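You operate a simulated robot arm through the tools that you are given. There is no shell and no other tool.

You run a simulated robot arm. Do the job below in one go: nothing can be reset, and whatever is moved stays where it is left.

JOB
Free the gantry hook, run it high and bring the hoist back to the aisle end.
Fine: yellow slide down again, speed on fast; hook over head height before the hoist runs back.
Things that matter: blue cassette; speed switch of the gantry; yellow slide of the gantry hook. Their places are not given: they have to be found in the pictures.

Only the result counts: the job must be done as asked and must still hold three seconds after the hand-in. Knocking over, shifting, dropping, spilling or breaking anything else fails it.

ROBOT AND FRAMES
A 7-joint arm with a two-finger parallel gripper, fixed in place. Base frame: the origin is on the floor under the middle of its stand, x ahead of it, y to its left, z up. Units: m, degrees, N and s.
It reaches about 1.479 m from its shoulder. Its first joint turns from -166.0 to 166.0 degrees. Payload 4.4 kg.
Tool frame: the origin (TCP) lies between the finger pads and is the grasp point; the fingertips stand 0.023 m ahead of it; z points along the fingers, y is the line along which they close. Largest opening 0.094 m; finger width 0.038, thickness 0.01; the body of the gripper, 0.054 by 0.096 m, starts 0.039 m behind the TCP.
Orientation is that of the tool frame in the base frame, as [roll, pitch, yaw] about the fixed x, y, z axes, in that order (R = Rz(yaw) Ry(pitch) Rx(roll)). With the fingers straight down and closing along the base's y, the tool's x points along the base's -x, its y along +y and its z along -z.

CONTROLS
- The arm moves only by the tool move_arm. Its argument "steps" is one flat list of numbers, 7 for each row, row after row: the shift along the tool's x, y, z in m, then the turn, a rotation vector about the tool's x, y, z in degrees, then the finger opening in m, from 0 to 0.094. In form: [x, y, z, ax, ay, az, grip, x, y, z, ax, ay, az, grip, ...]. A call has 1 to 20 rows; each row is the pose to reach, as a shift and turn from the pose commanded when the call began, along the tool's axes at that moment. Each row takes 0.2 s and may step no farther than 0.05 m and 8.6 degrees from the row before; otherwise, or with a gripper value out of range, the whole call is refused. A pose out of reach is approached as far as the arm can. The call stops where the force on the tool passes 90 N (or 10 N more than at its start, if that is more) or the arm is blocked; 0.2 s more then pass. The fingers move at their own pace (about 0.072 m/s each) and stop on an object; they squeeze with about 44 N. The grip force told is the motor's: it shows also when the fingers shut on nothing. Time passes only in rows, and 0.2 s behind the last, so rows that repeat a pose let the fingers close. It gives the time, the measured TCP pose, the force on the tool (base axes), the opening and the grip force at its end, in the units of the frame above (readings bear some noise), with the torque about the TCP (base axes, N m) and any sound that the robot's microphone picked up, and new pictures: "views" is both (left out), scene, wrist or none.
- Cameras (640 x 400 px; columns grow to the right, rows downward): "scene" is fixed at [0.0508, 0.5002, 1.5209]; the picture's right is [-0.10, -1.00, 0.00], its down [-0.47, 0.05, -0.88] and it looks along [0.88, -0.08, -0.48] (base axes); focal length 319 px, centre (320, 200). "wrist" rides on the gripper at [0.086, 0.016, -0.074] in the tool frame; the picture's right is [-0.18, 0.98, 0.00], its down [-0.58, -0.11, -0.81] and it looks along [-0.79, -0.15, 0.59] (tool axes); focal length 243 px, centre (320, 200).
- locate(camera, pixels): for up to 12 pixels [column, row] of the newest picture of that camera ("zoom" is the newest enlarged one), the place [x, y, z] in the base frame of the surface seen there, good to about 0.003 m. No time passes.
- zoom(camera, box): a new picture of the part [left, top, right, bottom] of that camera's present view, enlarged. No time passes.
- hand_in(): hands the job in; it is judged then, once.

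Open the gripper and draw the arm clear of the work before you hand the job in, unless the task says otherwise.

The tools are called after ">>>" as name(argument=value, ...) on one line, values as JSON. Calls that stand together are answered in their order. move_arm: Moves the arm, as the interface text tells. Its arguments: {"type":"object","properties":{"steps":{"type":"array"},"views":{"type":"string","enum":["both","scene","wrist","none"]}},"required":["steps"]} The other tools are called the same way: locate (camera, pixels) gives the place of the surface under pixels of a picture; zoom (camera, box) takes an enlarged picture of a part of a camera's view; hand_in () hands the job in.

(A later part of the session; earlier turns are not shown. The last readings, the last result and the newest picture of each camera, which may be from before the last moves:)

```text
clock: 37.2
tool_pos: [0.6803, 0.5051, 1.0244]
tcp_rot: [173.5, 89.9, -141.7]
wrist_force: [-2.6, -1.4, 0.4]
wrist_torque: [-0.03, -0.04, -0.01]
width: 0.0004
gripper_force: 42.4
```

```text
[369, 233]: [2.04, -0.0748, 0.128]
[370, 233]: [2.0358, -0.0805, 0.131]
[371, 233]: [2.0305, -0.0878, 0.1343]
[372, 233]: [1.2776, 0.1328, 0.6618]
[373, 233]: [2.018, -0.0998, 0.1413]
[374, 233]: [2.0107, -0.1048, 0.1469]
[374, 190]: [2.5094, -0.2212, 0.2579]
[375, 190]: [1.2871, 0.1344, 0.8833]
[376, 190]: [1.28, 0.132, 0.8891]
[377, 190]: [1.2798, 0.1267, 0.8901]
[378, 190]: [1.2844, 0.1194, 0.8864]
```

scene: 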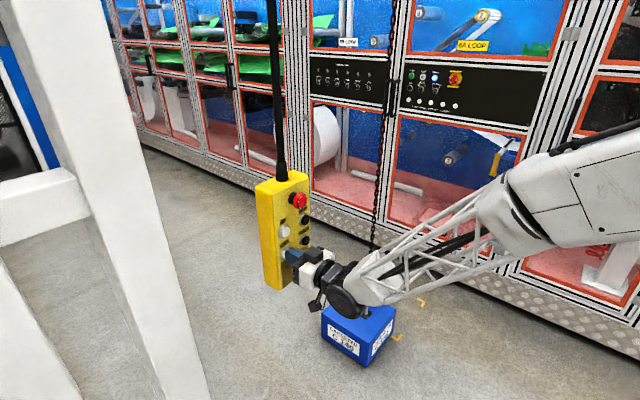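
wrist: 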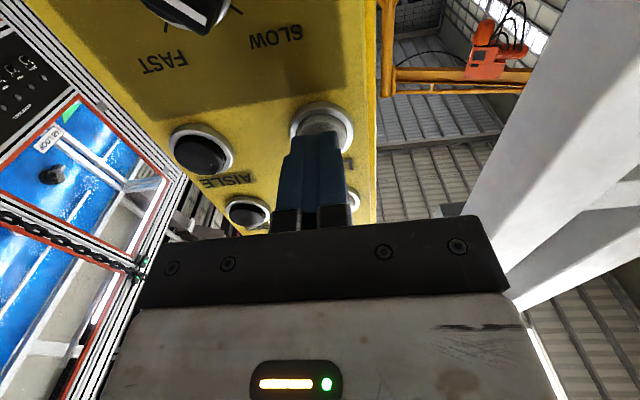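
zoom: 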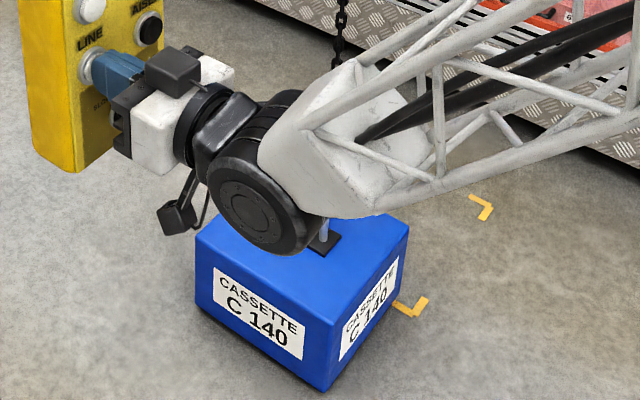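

The chain is displaced 0.057 m along the beam, the cassette stands unmoved. I hold LINE 1.6 s more to bring the tip well clear.

>>> move_arm(steps=[0, 0, 0, 0, 0, 0, 0, 0, 0, 0, 0, 0, 0, 0, 0, 0, 0, 0, 0, 0, 0, 0, 0, 0, 0, 0, 0, 0, 0, 0, 0, 0, 0, 0, 0, 0, 0, 0, 0, 0, 0, 0, 0, 0, 0, 0, 0, 0, 0], views="scene")

>>> zoom(camera="scene", box=[310, 230, 420, 370])

>>> locate(camera="scene", pixels=[[374, 233], [375, 233], [376, 233], [377, 233], [378, 233], [379, 233], [379, 190], [380, 190], [381, 190], [382, 190], [383, 190]])

```text
clock: 38.8
tool_pos: [0.6803, 0.5045, 1.0251]
tcp_rot: [173.0, 89.8, -142.0]
wrist_force: [-1.6, -2.1, 0.1]
wrist_torque: [-0.01, 0.03, 0.0]
width: 0.0
gripper_force: 43.0
```

scene: 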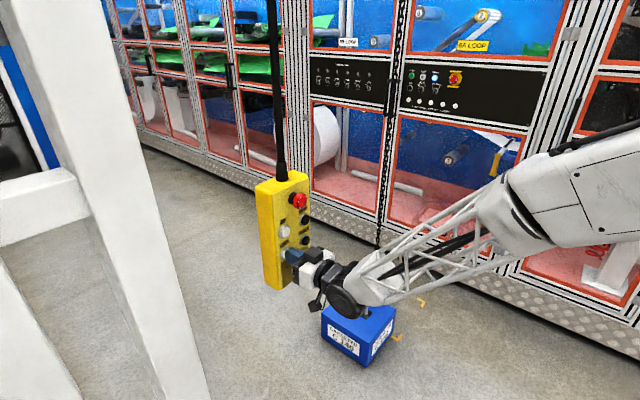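

```text
2.86 times, centred on (365, 300) of scene
```

zoom: 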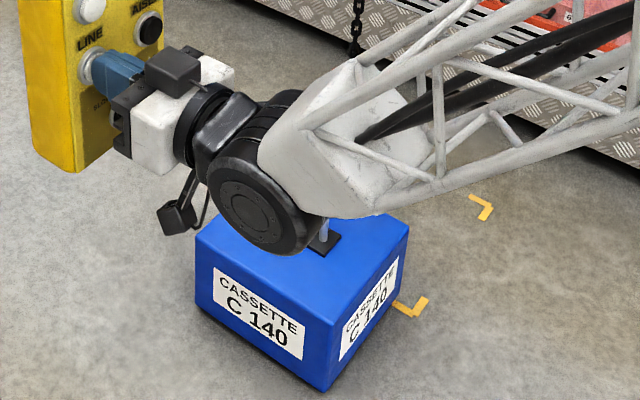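

```text
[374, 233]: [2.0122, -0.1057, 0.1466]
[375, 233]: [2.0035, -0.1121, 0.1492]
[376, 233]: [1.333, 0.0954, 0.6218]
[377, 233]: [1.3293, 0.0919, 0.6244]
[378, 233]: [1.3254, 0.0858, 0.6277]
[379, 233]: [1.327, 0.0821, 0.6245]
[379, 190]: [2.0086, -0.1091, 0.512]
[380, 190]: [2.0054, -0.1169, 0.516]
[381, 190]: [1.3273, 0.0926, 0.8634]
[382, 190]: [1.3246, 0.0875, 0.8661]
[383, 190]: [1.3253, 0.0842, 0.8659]
```

The chain is now displaced 0.123 m and the cassette is in place. I release LINE and draw back 0.1 m to look at the hook.

>>> move_arm(steps=[0, 0, -0.03, 0, 0, 0, 0, 0, 0, -0.07, 0, 0, 0, 0, 0, 0, -0.11, 0, 0, 0, 0, 0, 0, -0.15, 0, 0, 0, 0], views="both")

>>> zoom(camera="scene", box=[320, 220, 440, 370])

```text
clock: 39.8
tool_pos: [0.5711, 0.3981, 1.0248]
tcp_rot: [169.9, 89.8, -145.1]
wrist_force: [0.8, -0.2, 0.0]
wrist_torque: [0.04, 0.01, -0.03]
width: 0.0001
gripper_force: 42.8
```

scene: 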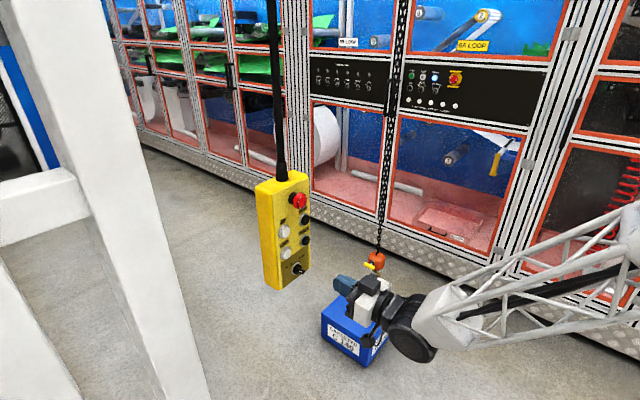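
wrist: 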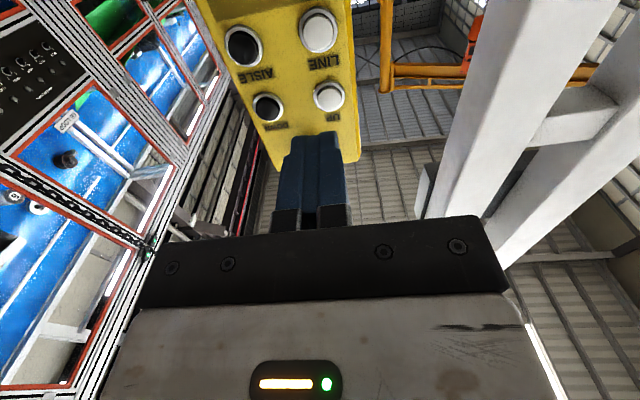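

```text
2.67 times, centred on (380, 295) of scene
```

zoom: 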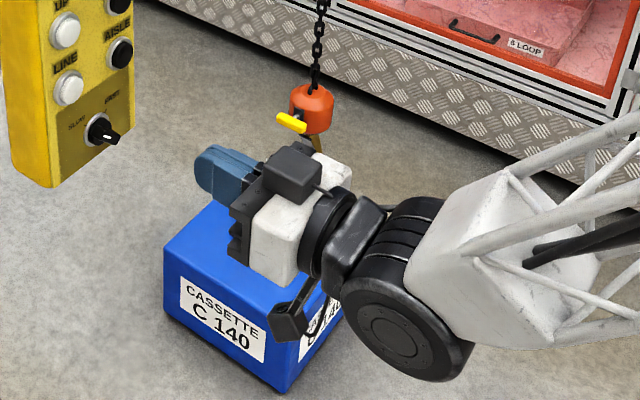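

The hook hangs free with the cassette standing untouched. While I am at the pendant I turn the speed knob first; I measure knob ring, lever and ticks.

>>> zoom(camera="scene", box=[284, 250, 314, 284])

>>> locate(camera="zoom", pixels=[[325, 252], [270, 140], [240, 250], [290, 290], [340, 270], [375, 275], [350, 225], [300, 160], [250, 190], [200, 180], [420, 120], [150, 250]])

```text
11.76 times, centred on (299, 267) of scene
```

zoom: 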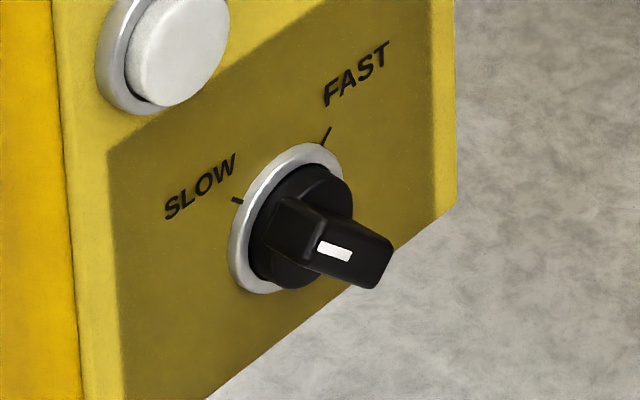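

```text
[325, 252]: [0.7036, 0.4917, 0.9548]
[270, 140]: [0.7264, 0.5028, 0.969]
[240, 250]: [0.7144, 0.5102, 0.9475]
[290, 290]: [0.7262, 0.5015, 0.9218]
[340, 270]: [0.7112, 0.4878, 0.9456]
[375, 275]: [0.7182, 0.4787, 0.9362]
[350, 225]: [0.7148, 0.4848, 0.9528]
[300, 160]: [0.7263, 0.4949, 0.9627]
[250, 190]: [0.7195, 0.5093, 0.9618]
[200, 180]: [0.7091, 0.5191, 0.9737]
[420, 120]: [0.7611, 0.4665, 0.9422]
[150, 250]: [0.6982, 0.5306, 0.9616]
```

The lever's face is at depth 0.846 along the panel normal, knob axis at h≈0.158, z≈0.947, lever at 45° toward SLOW. I move in front of it with the tool rolled -45° and the fingers opened to 0.045 m.

>>> move_arm(steps=[0.013, -0.006, 0.008, 0, 0, -7.5, 0.045, 0.026, -0.012, 0.017, 0, 0, -15, 0.045, 0.039, -0.018, 0.025, 0, 0, -22.5, 0.045, 0.052, -0.024, 0.033, 0, 0, -30, 0.045, 0.065, -0.03, 0.042, 0, 0, -37.5, 0.045, 0.078, -0.0357, 0.05, 0, 0, -45, 0.045], views="both")

>>> zoom(camera="wrist", box=[160, 0, 480, 230])

>>> zoom(camera="scene", box=[250, 180, 390, 320])

```text
clock: 41.2
tool_pos: [0.6343, 0.4086, 0.9462]
tcp_rot: [-90.2, 44.8, -45.2]
wrist_force: [0.4, -0.3, -0.3]
wrist_torque: [-0.01, -0.01, 0.01]
width: 0.0451
gripper_force: 0.1
```

scene: 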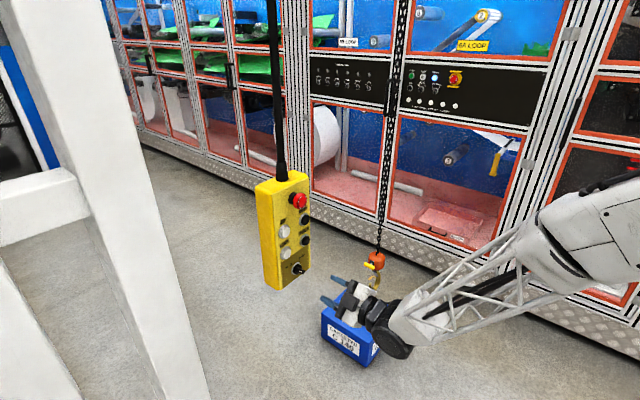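
wrist: 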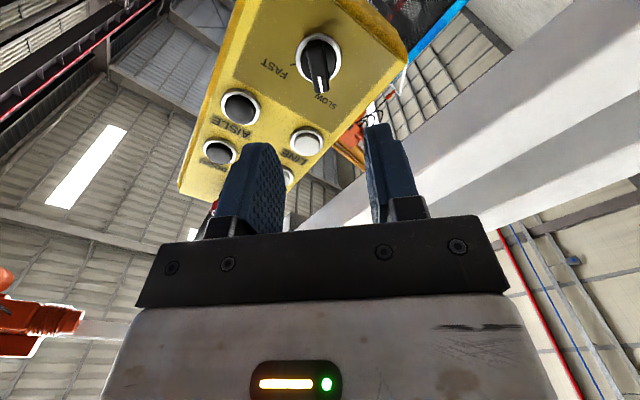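

```text
1.74 times, centred on (320, 115) of wrist
```

zoom: 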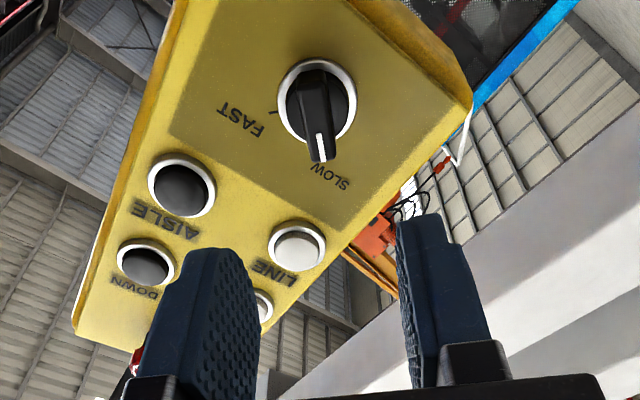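

```text
2.86 times, centred on (320, 250) of scene
```

zoom: 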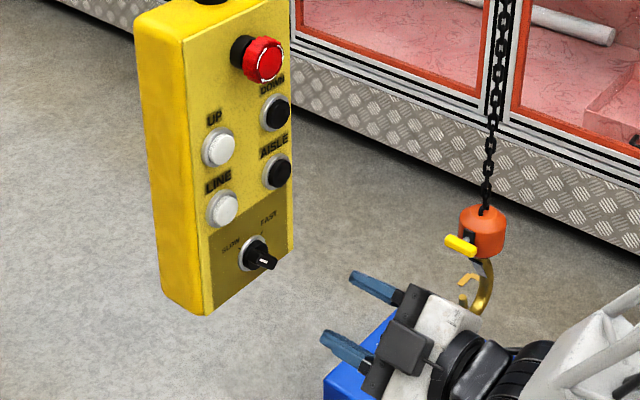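

The lever lies parallel to the fingers' flat sides, mark toward SLOW. I measure its ends and the ring for fine alignment.

>>> locate(camera="zoom", pixels=[[314, 95], [318, 120], [322, 150], [318, 157], [312, 75], [280, 100], [352, 105], [315, 62], [302, 115], [334, 115], [298, 245], [182, 188]])

>>> zoom(camera="wrist", box=[280, 20, 360, 110])

```text
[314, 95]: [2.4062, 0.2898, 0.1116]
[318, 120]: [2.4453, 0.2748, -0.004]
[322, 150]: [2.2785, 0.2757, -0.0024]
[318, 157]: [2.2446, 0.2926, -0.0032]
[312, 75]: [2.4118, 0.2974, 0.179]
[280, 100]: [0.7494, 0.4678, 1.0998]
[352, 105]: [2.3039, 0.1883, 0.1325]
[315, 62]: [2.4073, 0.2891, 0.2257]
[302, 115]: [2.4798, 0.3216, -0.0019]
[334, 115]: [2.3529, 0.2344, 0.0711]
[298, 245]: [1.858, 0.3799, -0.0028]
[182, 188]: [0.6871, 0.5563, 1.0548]
```

```text
4.44 times, centred on (320, 65) of wrist
```

zoom: 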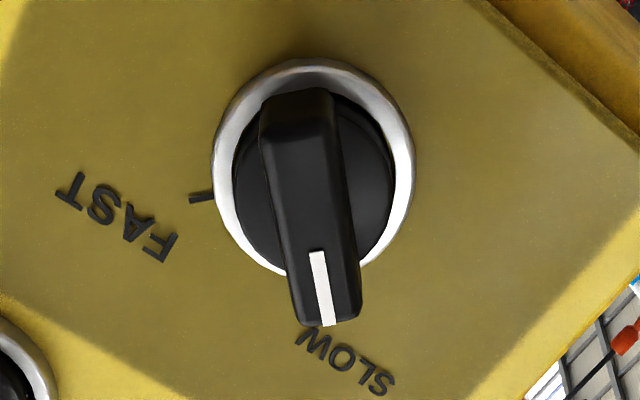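

The earlier query hit the scene zoom; the newest zoom is now the wrist close-up, so I locate the lever in it.

>>> locate(camera="zoom", pixels=[[300, 120], [306, 160], [312, 200], [318, 250], [323, 300], [225, 170], [405, 180], [315, 65], [320, 260], [265, 160], [350, 200], [200, 100]])

```text
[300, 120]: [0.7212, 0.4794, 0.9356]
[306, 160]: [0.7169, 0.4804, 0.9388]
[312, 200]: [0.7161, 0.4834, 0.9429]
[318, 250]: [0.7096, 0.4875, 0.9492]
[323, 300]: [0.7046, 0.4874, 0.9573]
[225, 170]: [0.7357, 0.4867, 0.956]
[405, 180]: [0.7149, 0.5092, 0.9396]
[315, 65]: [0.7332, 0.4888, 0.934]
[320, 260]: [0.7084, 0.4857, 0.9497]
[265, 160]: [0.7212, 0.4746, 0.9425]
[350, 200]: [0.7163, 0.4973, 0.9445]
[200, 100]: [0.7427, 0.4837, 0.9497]
```

The knob axis (h≈0.160, z≈0.947) already coincides with the tool axis. I advance until the fingertips stand at depth 0.853, beside the lever.

>>> move_arm(steps=[0.0, 0, 0.04, 0, 0, 0, 0.045, 0, 0, 0.075, 0, 0, 0, 0.045, 0, 0, 0.0925, 0, 0, 0, 0.045], views="both")

>>> zoom(camera="wrist", box=[160, 40, 480, 240])

>>> zoom(camera="scene", box=[260, 220, 340, 300])

```text
clock: 42.0
tool_pos: [0.7013, 0.4755, 0.9463]
tcp_rot: [-90.3, 45.1, -45.1]
wrist_force: [-0.5, 0.0, 0.4]
wrist_torque: [-0.04, 0.02, 0.03]
width: 0.0449
gripper_force: 0.1
```

scene: 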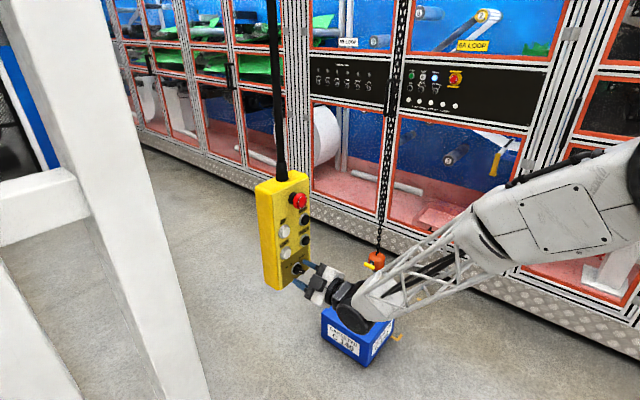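
wrist: 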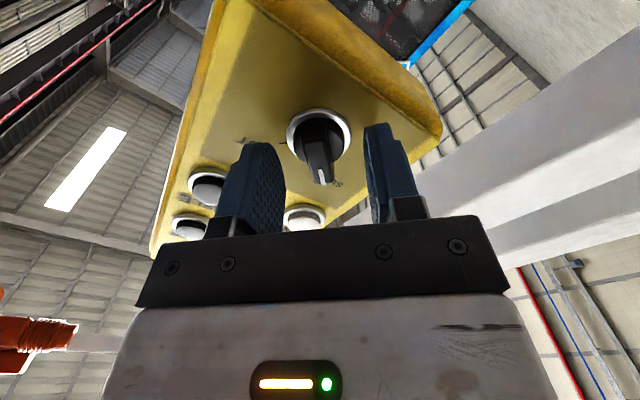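

```text
2.00 times, centred on (320, 140) of wrist
```

zoom: 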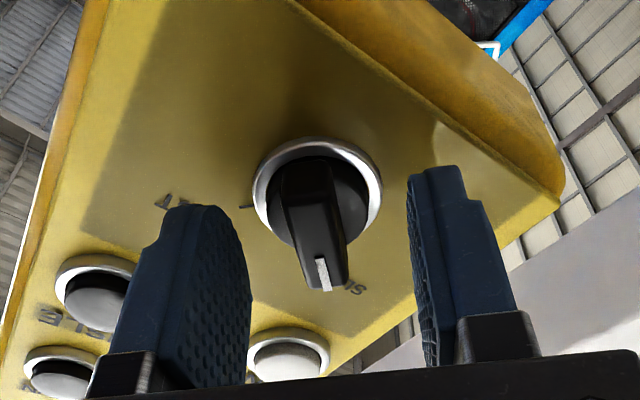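

```text
5.00 times, centred on (300, 260) of scene
```

zoom: 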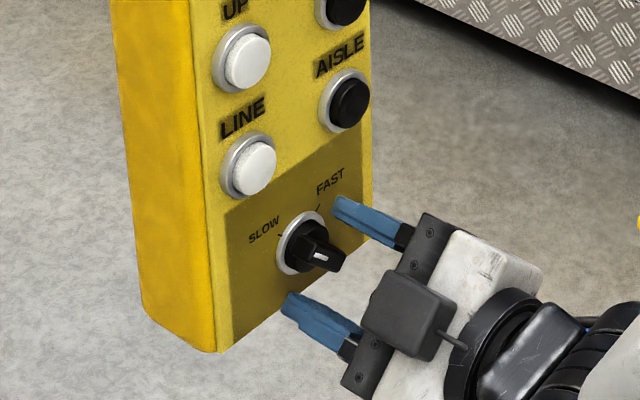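

The fingers straddle the lever without contact. I close them on it.

>>> move_arm(steps=[0, 0, 0, 0, 0, 0, 0.02, 0, 0, 0, 0, 0, 0, 0.0, 0, 0, 0, 0, 0, 0, 0.0], views="wrist")

>>> zoom(camera="scene", box=[260, 220, 340, 300])

>>> zoom(camera="wrist", box=[160, 40, 480, 240])

```text
clock: 42.8
tool_pos: [0.7025, 0.4745, 0.9478]
tcp_rot: [-90.1, 44.9, -45.1]
wrist_force: [11.3, -8.6, 6.2]
wrist_torque: [-0.16, 0.21, -0.7]
width: 0.0122
gripper_force: 45.3
```

wrist: 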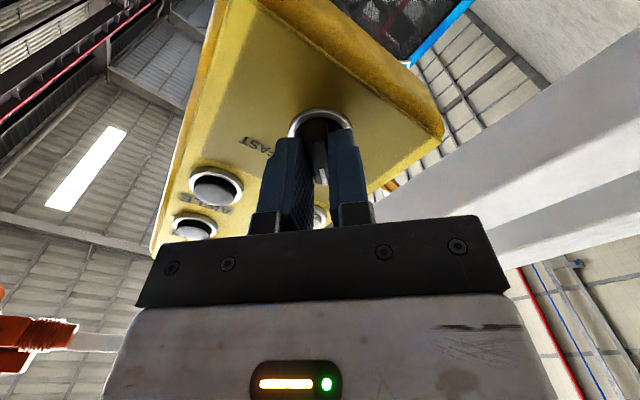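

```text
5.00 times, centred on (300, 260) of scene
```

zoom: 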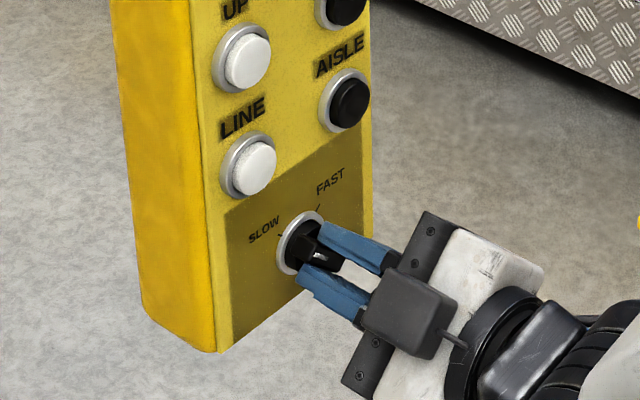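

```text
2.00 times, centred on (320, 140) of wrist
```

zoom: 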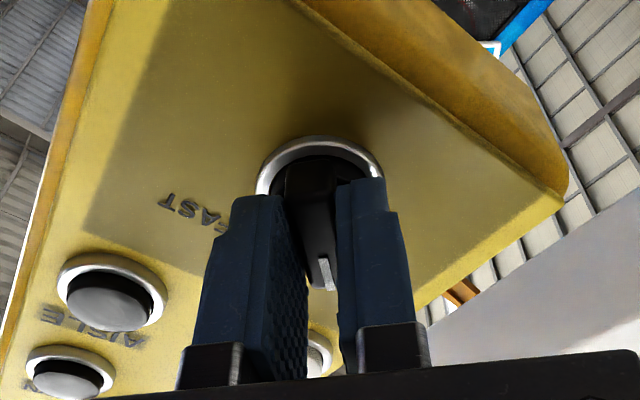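

The lever is held (0.0122 m) with a small sideways load of 15 N, so I ease 1.5 mm toward it and begin turning clockwise, first 45°.

>>> move_arm(steps=[0, -0.0015, 0, 0, 0, 0, 0.0, 0, -0.0015, 0, 0, 0, 7.5, 0.0, 0, -0.0015, 0, 0, 0, 15, 0.0, 0, -0.0015, 0, 0, 0, 22.5, 0.0, 0, -0.0015, 0, 0, 0, 30, 0.0, 0, -0.0015, 0, 0, 0, 37.5, 0.0, 0, -0.0015, 0, 0, 0, 45, 0.0], views="wrist")

>>> zoom(camera="scene", box=[260, 220, 340, 300])

```text
clock: 44.4
tool_pos: [0.7012, 0.4746, 0.9484]
tcp_rot: [156.5, 89.8, -158.3]
wrist_force: [-0.8, 48.6, -16.9]
wrist_torque: [-0.23, 0.19, 0.55]
width: 0.0122
gripper_force: 45.3
```

wrist: 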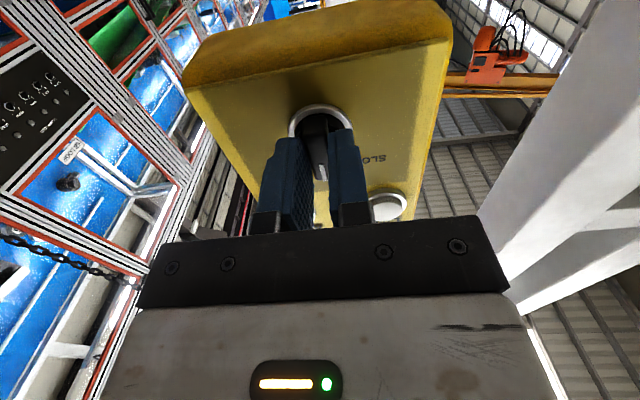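

```text
5.00 times, centred on (300, 260) of scene
```

zoom: 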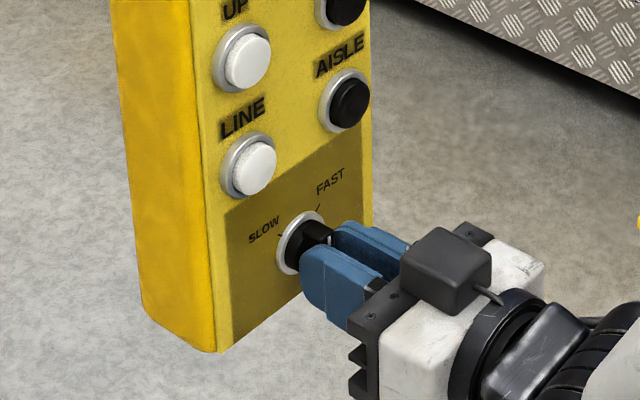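

At 45° the side load has grown to about 51 N (toward -h, panel and down), so the axis is slightly off. I shift about 2 mm that way and re-read before turning on.

>>> move_arm(steps=[0.001, 0.0025, 0.002, 0, 0, 0, 0.0], views="none")

```text
clock: 44.8
tool_pos: [0.7002, 0.4746, 0.9487]
tcp_rot: [156.8, 89.8, -158.3]
wrist_force: [-37.1, -19.4, 2.4]
wrist_torque: [-0.3, 0.28, 0.31]
width: 0.0124
gripper_force: 45.2
```

Depth now overshoots slightly (-40 N); I take 1 mm back and 1 mm more sideways.

>>> move_arm(steps=[0, 0.001, -0.001, 0, 0, 0, 0.0], views="none")

```text
clock: 45.2
tool_pos: [0.6993, 0.4738, 0.9475]
tcp_rot: [157.5, 89.8, -157.7]
wrist_force: [-13.8, -39.2, -5.4]
wrist_torque: [0.29, -0.27, -0.34]
width: 0.0124
gripper_force: 45.1
```

The panel still pushes back with about 37 N; I back off another 1.5 mm and undo half of the side shift.

>>> move_arm(steps=[0, -0.0015, -0.0015, 0, 0, 0, 0.0], views="none")

```text
clock: 45.6
tool_pos: [0.6998, 0.474, 0.9473]
tcp_rot: [168.8, 89.9, -146.2]
wrist_force: [11.8, -15.2, -11.8]
wrist_torque: [-1.18, 1.21, -0.35]
width: 0.0124
gripper_force: 45.4
```

Loads are now small in depth (-2 N) with 19 N sideways. I trim 1 mm and turn another 15°, watching forces.

>>> move_arm(steps=[0.0005, -0.001, 0, 0, 0, 0, 0.0, 0.0005, -0.001, 0, 0, 0, 7.5, 0.0, 0.0005, -0.001, 0, 0, 0, 15, 0.0], views="wrist")

>>> zoom(camera="wrist", box=[200, 60, 440, 240])

>>> zoom(camera="scene", box=[260, 220, 340, 300])

```text
clock: 46.4
tool_pos: [0.7003, 0.4749, 0.9482]
tcp_rot: [90.6, 74.8, 135.6]
wrist_force: [22.6, 18.1, -21.0]
wrist_torque: [0.22, -0.25, -0.25]
width: 0.0123
gripper_force: 44.9
```

wrist: 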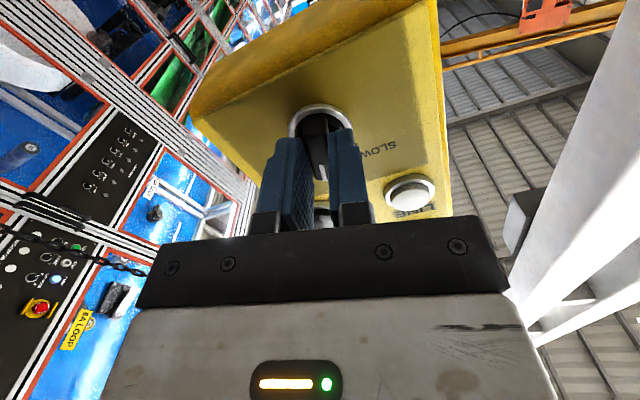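

```text
2.22 times, centred on (320, 150) of wrist
```

zoom: 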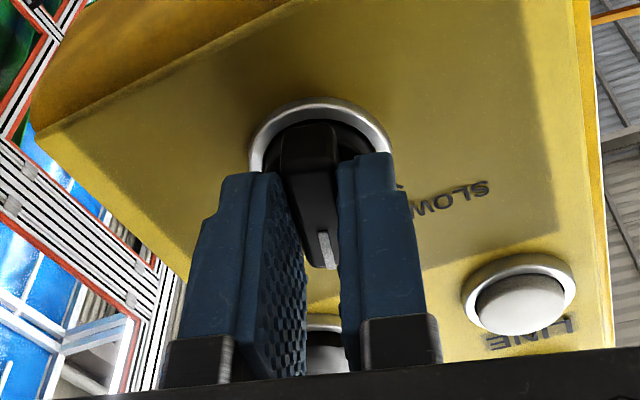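

```text
5.00 times, centred on (300, 260) of scene
```

zoom: 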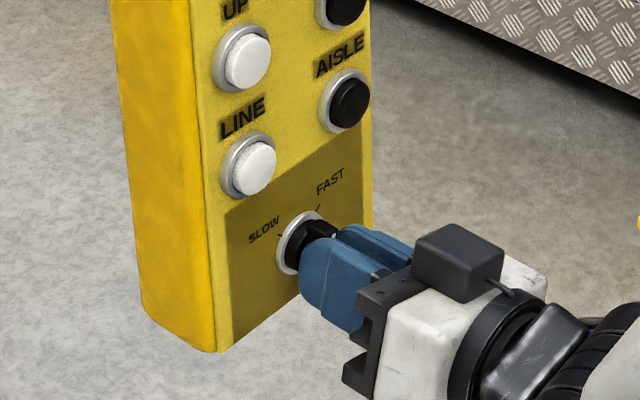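

The lever turns with the fingers (about 60° done). I trim 1 mm down and 1 mm forward and turn 15° more.

>>> move_arm(steps=[0.001, -0.0003, 0.0007, 0, 0, 0, 0.0, 0.001, -0.0003, 0.0007, 0, 0, 7.5, 0.0, 0.001, -0.0003, 0.0007, 0, 0, 15, 0.0], views="none")

```text
clock: 47.2
tool_pos: [0.7006, 0.4748, 0.9481]
tcp_rot: [89.9, 59.9, 135.0]
wrist_force: [-14.3, 8.9, 16.5]
wrist_torque: [0.67, -0.63, -0.02]
width: 0.0124
gripper_force: 44.6
```

Loads are moderate (about 17 N). I trim 1 mm and turn the last 15°.

>>> move_arm(steps=[-0.0001, 0.0012, 0, 0, 0, 0, 0.0, -0.0001, 0.0012, 0, 0, 0, 7.5, 0.0, -0.0001, 0.0012, 0, 0, 0, 15, 0.0], views="wrist")

>>> zoom(camera="wrist", box=[200, 60, 440, 240])

>>> zoom(camera="scene", box=[260, 220, 340, 300])

```text
clock: 48.0
tool_pos: [0.7003, 0.4751, 0.9469]
tcp_rot: [90.1, 44.9, 135.0]
wrist_force: [-7.8, -2.4, 32.8]
wrist_torque: [-0.22, 0.19, 0.97]
width: 0.0122
gripper_force: 44.7
```

wrist: 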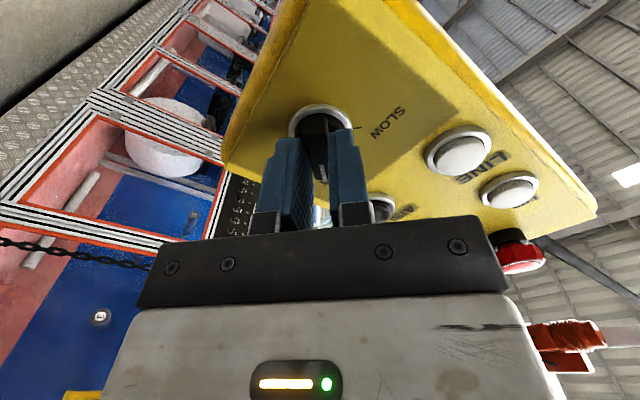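

```text
2.22 times, centred on (320, 150) of wrist
```

zoom: 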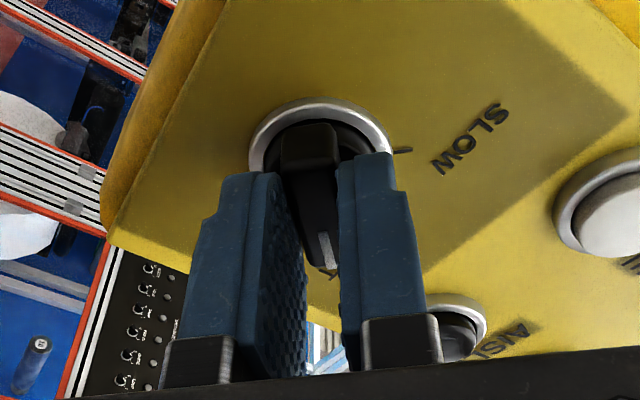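

```text
5.00 times, centred on (300, 260) of scene
```

zoom: 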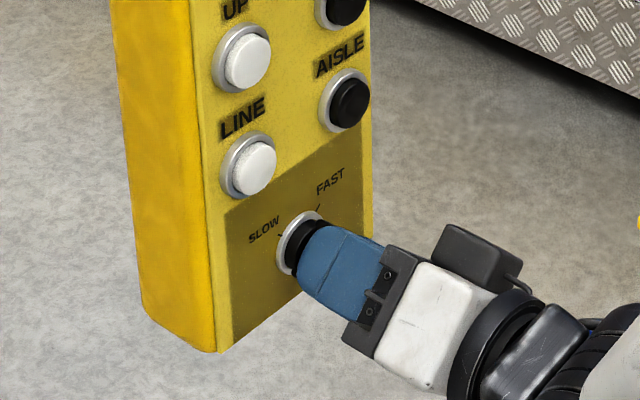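

The mark now points at the FAST tick. I ease the 33 N vertical load, open the fingers and look.

>>> move_arm(steps=[-0.001, 0.001, 0, 0, 0, 0, 0.0, -0.001, 0.001, 0, 0, 0, 0, 0.03, -0.001, 0.001, 0, 0, 0, 0, 0.045, -0.001, 0.001, -0.03, 0, 0, 0, 0.045, -0.001, 0.001, -0.07, 0, 0, 0, 0.045, -0.001, 0.001, -0.11, 0, 0, 0, 0.045], views="both")

>>> zoom(camera="scene", box=[270, 230, 330, 290])

>>> zoom(camera="wrist", box=[200, 0, 480, 180])

```text
clock: 49.4
tool_pos: [0.6217, 0.395, 0.9481]
tcp_rot: [90.2, 45.1, 135.2]
wrist_force: [-0.8, 0.7, -0.3]
wrist_torque: [-0.01, 0.01, 0.0]
width: 0.0452
gripper_force: 0.0
```

scene: 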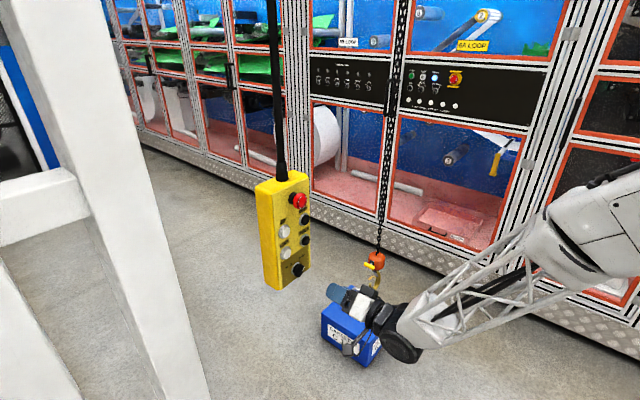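
wrist: 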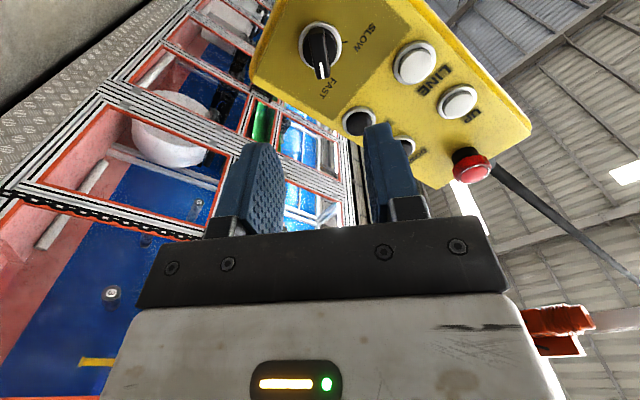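

```text
6.67 times, centred on (300, 260) of scene
```

zoom: 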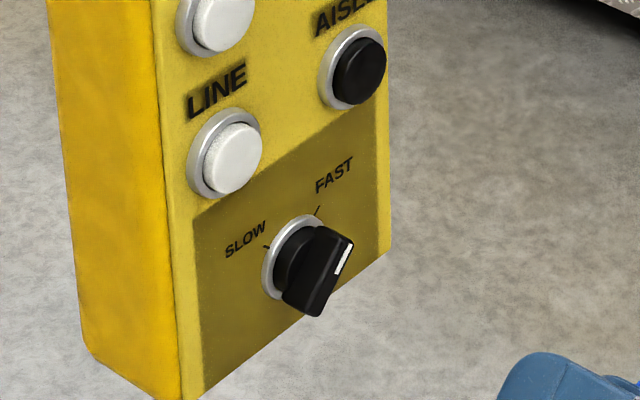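

```text
2.22 times, centred on (340, 90) of wrist
```

zoom: 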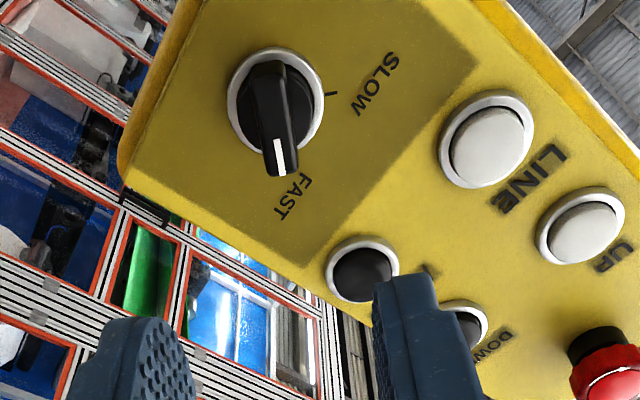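

The knob is on FAST, lever on its tick. Now I swing back toward the hook (tilted grasp orientation) to push the yellow slide down.

>>> move_arm(steps=[-0.0193, -0.0115, -0.0295, 7.458, 0.979, 0.979, 0.094, -0.0386, -0.023, -0.059, 14.916, 1.958, 1.958, 0.094, -0.0579, -0.0345, -0.0884, 22.374, 2.937, 2.937, 0.094, -0.0772, -0.046, -0.1179, 29.832, 3.916, 3.916, 0.094, -0.084, -0.0829, -0.0958, 37.29, 4.895, 4.895, 0.094, -0.0909, -0.1198, -0.0737, 44.748, 5.874, 5.874, 0.094, -0.0977, -0.1567, -0.0517, 52.206, 6.853, 6.853, 0.094, -0.1046, -0.1936, -0.0296, 59.664, 7.832, 7.832, 0.094, -0.1114, -0.2304, -0.0075, 67.122, 8.811, 8.811, 0.094, -0.1182, -0.2673, 0.0146, 74.58, 9.79, 9.79, 0.094, -0.1251, -0.3042, 0.0367, 82.038, 10.769, 10.769, 0.094, -0.1319, -0.3411, 0.0587, 89.5, 11.75, 11.75, 0.094], views="both")

>>> zoom(camera="scene", box=[320, 230, 440, 370])

```text
clock: 52.0
tool_pos: [0.8967, 0.1982, 0.7941]
tcp_rot: [-179.4, 29.8, 135.3]
wrist_force: [-1.5, -0.9, -4.0]
wrist_torque: [-0.03, -0.17, 0.04]
width: 0.094
gripper_force: 0.1
```

scene: 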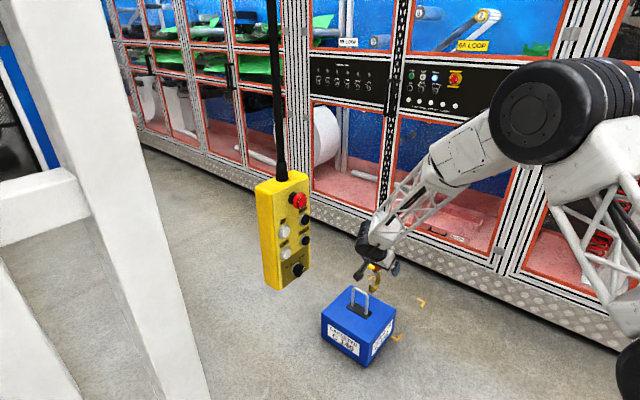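
wrist: 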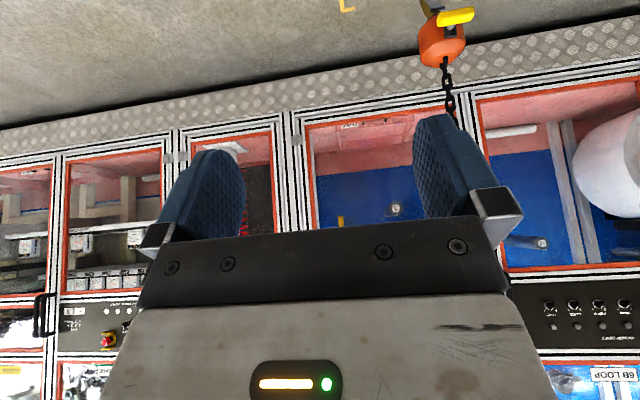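

```text
2.86 times, centred on (380, 300) of scene
```

zoom: 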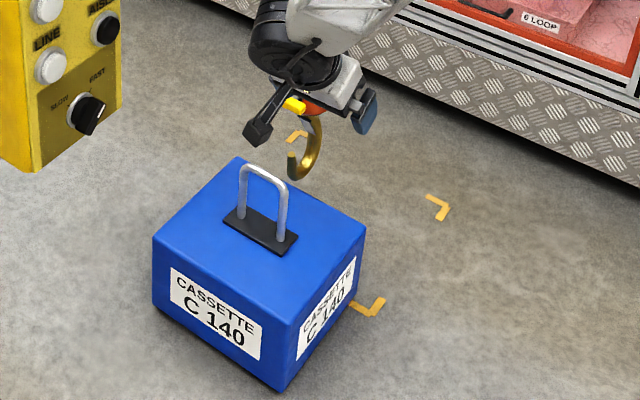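

The hook hangs clear beside the handle and the cassette stands where it was. I locate the slide (wrist (455,17)) and block from here.

>>> locate(camera="wrist", pixels=[[440, 20], [455, 17], [470, 13], [452, 30], [443, 47], [445, 72], [447, 95], [430, 8]])

>>> locate(camera="scene", pixels=[[371, 267], [370, 288], [376, 280], [371.5, 292], [353, 292], [360, 296]])

```text
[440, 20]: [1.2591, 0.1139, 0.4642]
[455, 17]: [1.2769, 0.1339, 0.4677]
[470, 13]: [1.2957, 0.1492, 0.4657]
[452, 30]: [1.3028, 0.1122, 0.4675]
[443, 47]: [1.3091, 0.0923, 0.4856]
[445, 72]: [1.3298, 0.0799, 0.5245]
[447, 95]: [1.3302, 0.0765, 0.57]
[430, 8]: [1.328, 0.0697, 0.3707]
```

```text
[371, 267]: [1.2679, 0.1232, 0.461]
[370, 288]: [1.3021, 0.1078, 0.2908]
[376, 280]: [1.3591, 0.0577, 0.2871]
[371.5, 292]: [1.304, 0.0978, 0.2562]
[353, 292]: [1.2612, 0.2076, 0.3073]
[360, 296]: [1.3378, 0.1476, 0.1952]
```

The slide bar is at about (1.278,0.132,0.462). I move to a point outward and above it for a closer look.

>>> move_arm(steps=[-0.0116, 0.0287, 0.026, 0, 0, 0, 0.094, -0.0232, 0.0574, 0.0521, 0, 0, 0, 0.094, -0.0348, 0.0862, 0.0782, 0, 0, 0, 0.094, -0.0464, 0.1149, 0.1042, 0, 0, 0, 0.094, -0.0579, 0.1436, 0.1303, 0, 0, 0, 0.094, -0.0695, 0.1724, 0.1563, 0, 0, 0, 0.094, -0.0811, 0.2011, 0.1824, 0, 0, 0, 0.094, -0.0927, 0.2298, 0.2084, 0, 0, 0, 0.094], views="both")

>>> zoom(camera="wrist", box=[220, 0, 440, 140])

>>> locate(camera="zoom", pixels=[[320, 200], [320, 100], [250, 150], [330, 60], [400, 90], [300, 60], [360, 60], [330, 90], [330, 120], [340, 160], [340, 200], [300, 30]])

```text
clock: 53.8
tool_pos: [1.1921, 0.2347, 0.6653]
tcp_rot: [-179.7, 30.0, 135.1]
wrist_force: [1.1, 0.9, 1.8]
wrist_torque: [0.04, 0.04, -0.01]
width: 0.0941
gripper_force: 0.1
```

scene: 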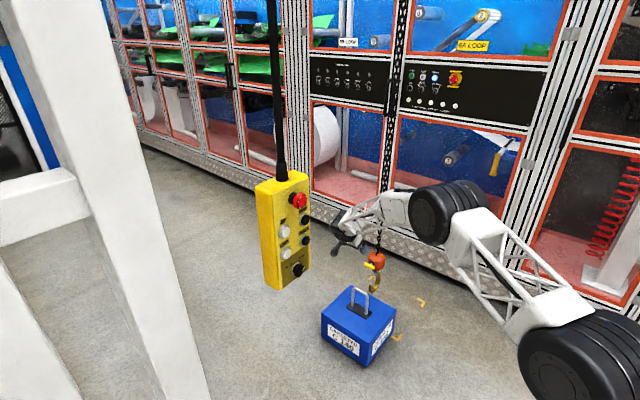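
wrist: 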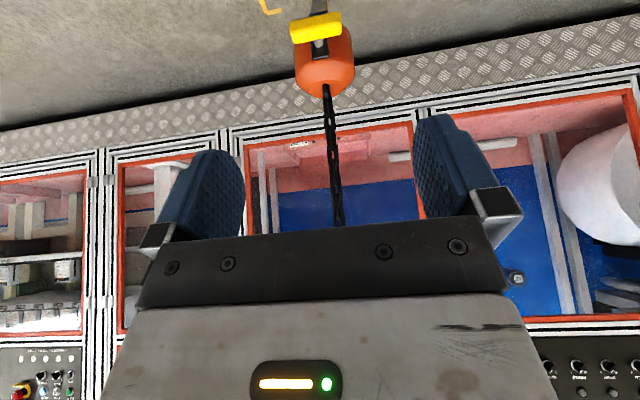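

```text
2.86 times, centred on (330, 70) of wrist
```

zoom: 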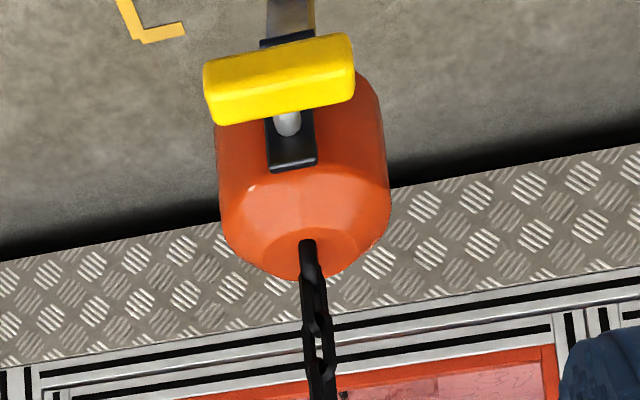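

```text
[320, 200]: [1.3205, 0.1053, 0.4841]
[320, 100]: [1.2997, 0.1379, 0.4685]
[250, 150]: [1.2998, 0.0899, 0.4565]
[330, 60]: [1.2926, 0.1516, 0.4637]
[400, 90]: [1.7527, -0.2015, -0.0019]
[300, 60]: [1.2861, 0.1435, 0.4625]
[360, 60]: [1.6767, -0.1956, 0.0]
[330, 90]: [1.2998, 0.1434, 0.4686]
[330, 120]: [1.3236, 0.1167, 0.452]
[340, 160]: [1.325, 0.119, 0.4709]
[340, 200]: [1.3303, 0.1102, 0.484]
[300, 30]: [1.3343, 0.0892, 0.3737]
```

The slide sits at zoom (280,80). I measure its ends now, then wait a moment to see whether the hook still swings.

>>> locate(camera="zoom", pixels=[[280, 75], [212, 90], [345, 60], [280, 100], [290, 120], [310, 260], [318, 340]])

>>> move_arm(steps=[0, 0, 0, 0, 0, 0, 0.094, 0, 0, 0, 0, 0, 0, 0.094, 0, 0, 0, 0, 0, 0, 0.094], views="wrist")

>>> zoom(camera="wrist", box=[220, 0, 440, 140])

>>> locate(camera="zoom", pixels=[[280, 75], [212, 90], [345, 60], [280, 100], [290, 120], [310, 260], [318, 340]])

```text
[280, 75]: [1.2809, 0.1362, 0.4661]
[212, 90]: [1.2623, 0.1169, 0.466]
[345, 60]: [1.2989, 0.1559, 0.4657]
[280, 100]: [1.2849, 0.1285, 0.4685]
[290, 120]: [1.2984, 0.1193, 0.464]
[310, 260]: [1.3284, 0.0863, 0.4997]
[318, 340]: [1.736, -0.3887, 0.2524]
```

```text
clock: 54.6
tool_pos: [1.1918, 0.235, 0.6635]
tcp_rot: [-179.8, 29.9, 135.1]
wrist_force: [-0.1, 0.4, 0.9]
wrist_torque: [0.02, 0.0, -0.02]
width: 0.0941
gripper_force: 0.0
```

wrist: 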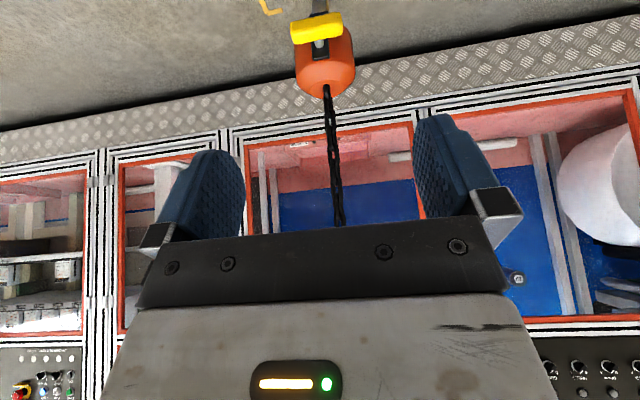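

```text
2.86 times, centred on (330, 70) of wrist
```

zoom: 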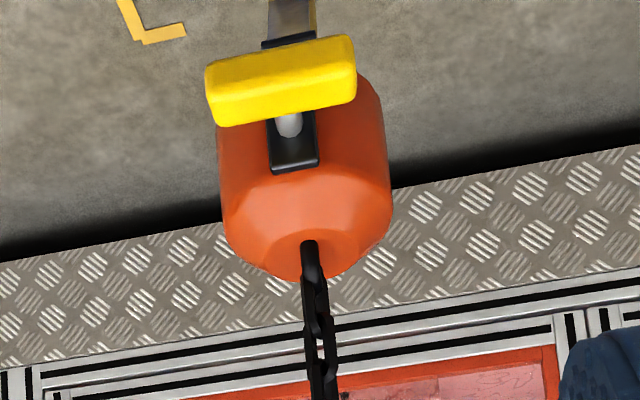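

```text
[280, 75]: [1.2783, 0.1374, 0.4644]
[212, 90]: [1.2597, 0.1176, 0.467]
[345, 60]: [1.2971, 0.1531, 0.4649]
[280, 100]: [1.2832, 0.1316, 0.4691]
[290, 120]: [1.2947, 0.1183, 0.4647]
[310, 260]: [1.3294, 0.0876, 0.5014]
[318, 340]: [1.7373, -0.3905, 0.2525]
```

The swing is negligible; the bar's centre is at about (1.287,0.130,0.461). I advance with open fingers to just short of it.

>>> move_arm(steps=[-0.007, -0.0023, 0.045, 0, 0, 0, 0.094, -0.014, -0.0046, 0.09, 0, 0, 0, 0.094, -0.0208, -0.0069, 0.135, 0, 0, 0, 0.094, -0.0208, -0.0069, 0.18, 0, 0, 0, 0.094], views="both")

>>> locate(camera="wrist", pixels=[[275, 95], [320, 90], [362, 85], [320, 80], [322, 102], [325, 112], [326, 125], [335, 150]])

>>> zoom(camera="wrist", box=[140, 0, 520, 240])

```text
clock: 55.6
tool_pos: [1.2642, 0.1542, 0.5201]
tcp_rot: [-179.9, 30.1, 135.0]
wrist_force: [1.2, 0.7, 1.6]
wrist_torque: [0.05, 0.04, -0.01]
width: 0.0941
gripper_force: 0.1
```

scene: 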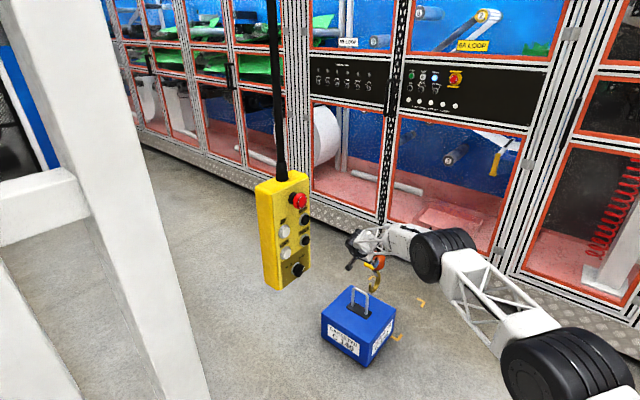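
wrist: 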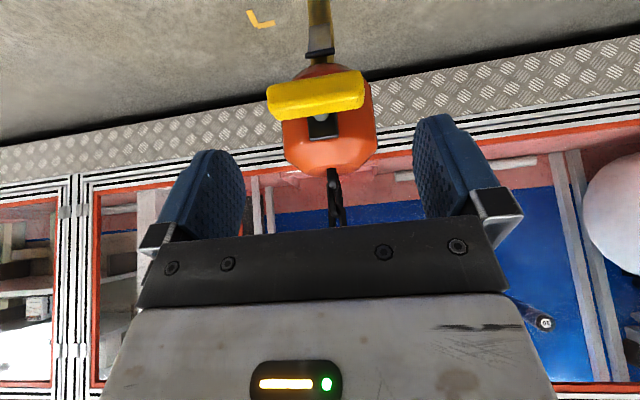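

```text
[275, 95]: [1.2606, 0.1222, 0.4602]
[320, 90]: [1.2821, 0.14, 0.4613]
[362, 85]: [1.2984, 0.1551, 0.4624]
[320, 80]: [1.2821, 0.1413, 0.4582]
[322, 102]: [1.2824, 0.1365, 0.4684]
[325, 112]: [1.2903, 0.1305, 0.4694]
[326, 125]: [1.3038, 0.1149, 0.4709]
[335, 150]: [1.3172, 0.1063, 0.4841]
```

```text
1.67 times, centred on (330, 120) of wrist
```

zoom: 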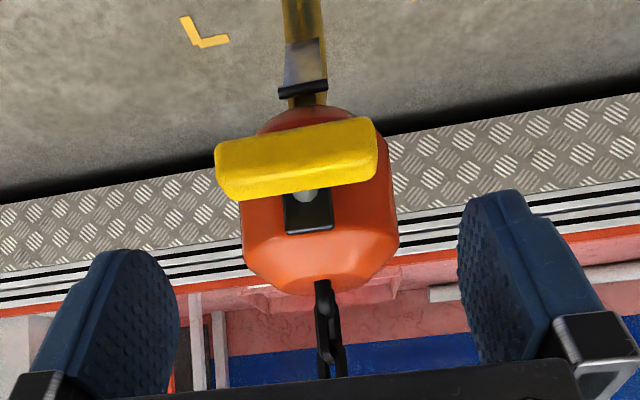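

The bar is centred between the fingers. I advance the last 0.067 m and close on its ends.

>>> move_arm(steps=[0.001, 0.0008, 0.025, 0, 0, 0, 0.094, 0.001, 0.0015, 0.05, 0, 0, 0, 0.094, 0.001, 0.0015, 0.067, 0, 0, 0, 0.094, 0.001, 0.0015, 0.067, 0, 0, 0, 0.07, 0.001, 0.0015, 0.067, 0, 0, 0, 0.05, 0.001, 0.0015, 0.067, 0, 0, 0, 0.04, 0.001, 0.0015, 0.067, 0, 0, 0, 0.04], views="wrist")

>>> zoom(camera="wrist", box=[140, 20, 520, 260])

```text
clock: 57.2
tool_pos: [1.2878, 0.128, 0.461]
tcp_rot: [-179.7, 30.0, 135.1]
wrist_force: [-1.0, 0.6, 0.8]
wrist_torque: [0.14, -0.1, -0.06]
width: 0.0596
gripper_force: 44.6
```

wrist: 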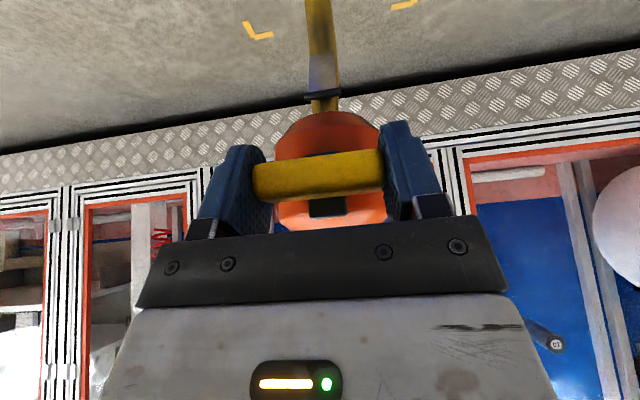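

```text
1.67 times, centred on (330, 140) of wrist
```

zoom: 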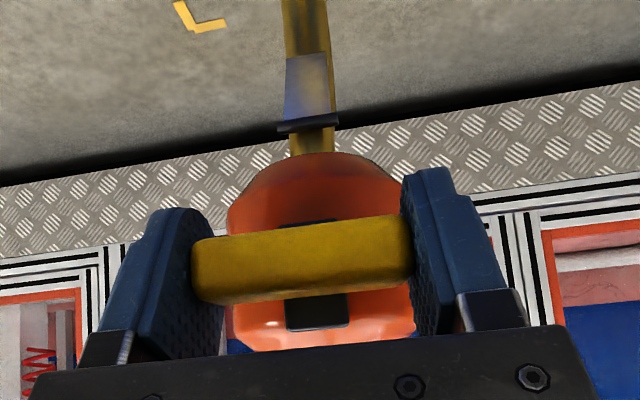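

The bar is held (0.0596 m). I push it straight down 0.025 m in small steps.

>>> move_arm(steps=[0.0025, 0, 0.0043, 0, 0, 0, 0.04, 0.005, 0, 0.0087, 0, 0, 0, 0.04, 0.0075, 0, 0.013, 0, 0, 0, 0.04, 0.01, 0, 0.0173, 0, 0, 0, 0.04, 0.0125, 0, 0.0217, 0, 0, 0, 0.04], views="wrist")

>>> zoom(camera="wrist", box=[140, 20, 520, 260])

```text
clock: 58.4
tool_pos: [1.2868, 0.1306, 0.4359]
tcp_rot: [-179.8, 30.0, 135.0]
wrist_force: [1.2, 0.9, -5.0]
wrist_torque: [0.43, 0.5, -0.02]
width: 0.0594
gripper_force: 44.7
```

wrist: 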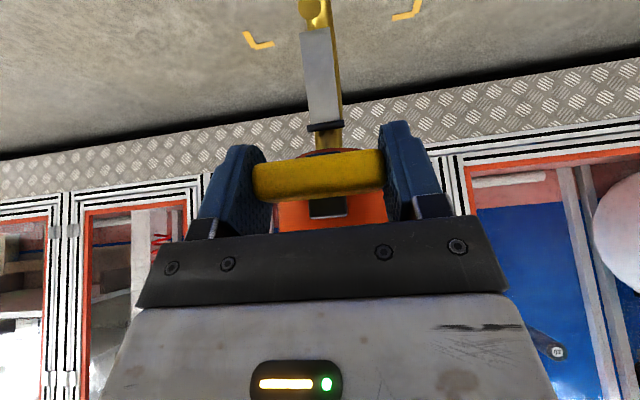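

```text
1.67 times, centred on (330, 140) of wrist
```

zoom: 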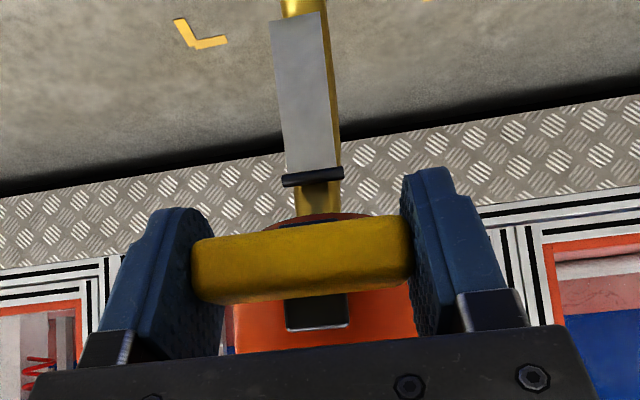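

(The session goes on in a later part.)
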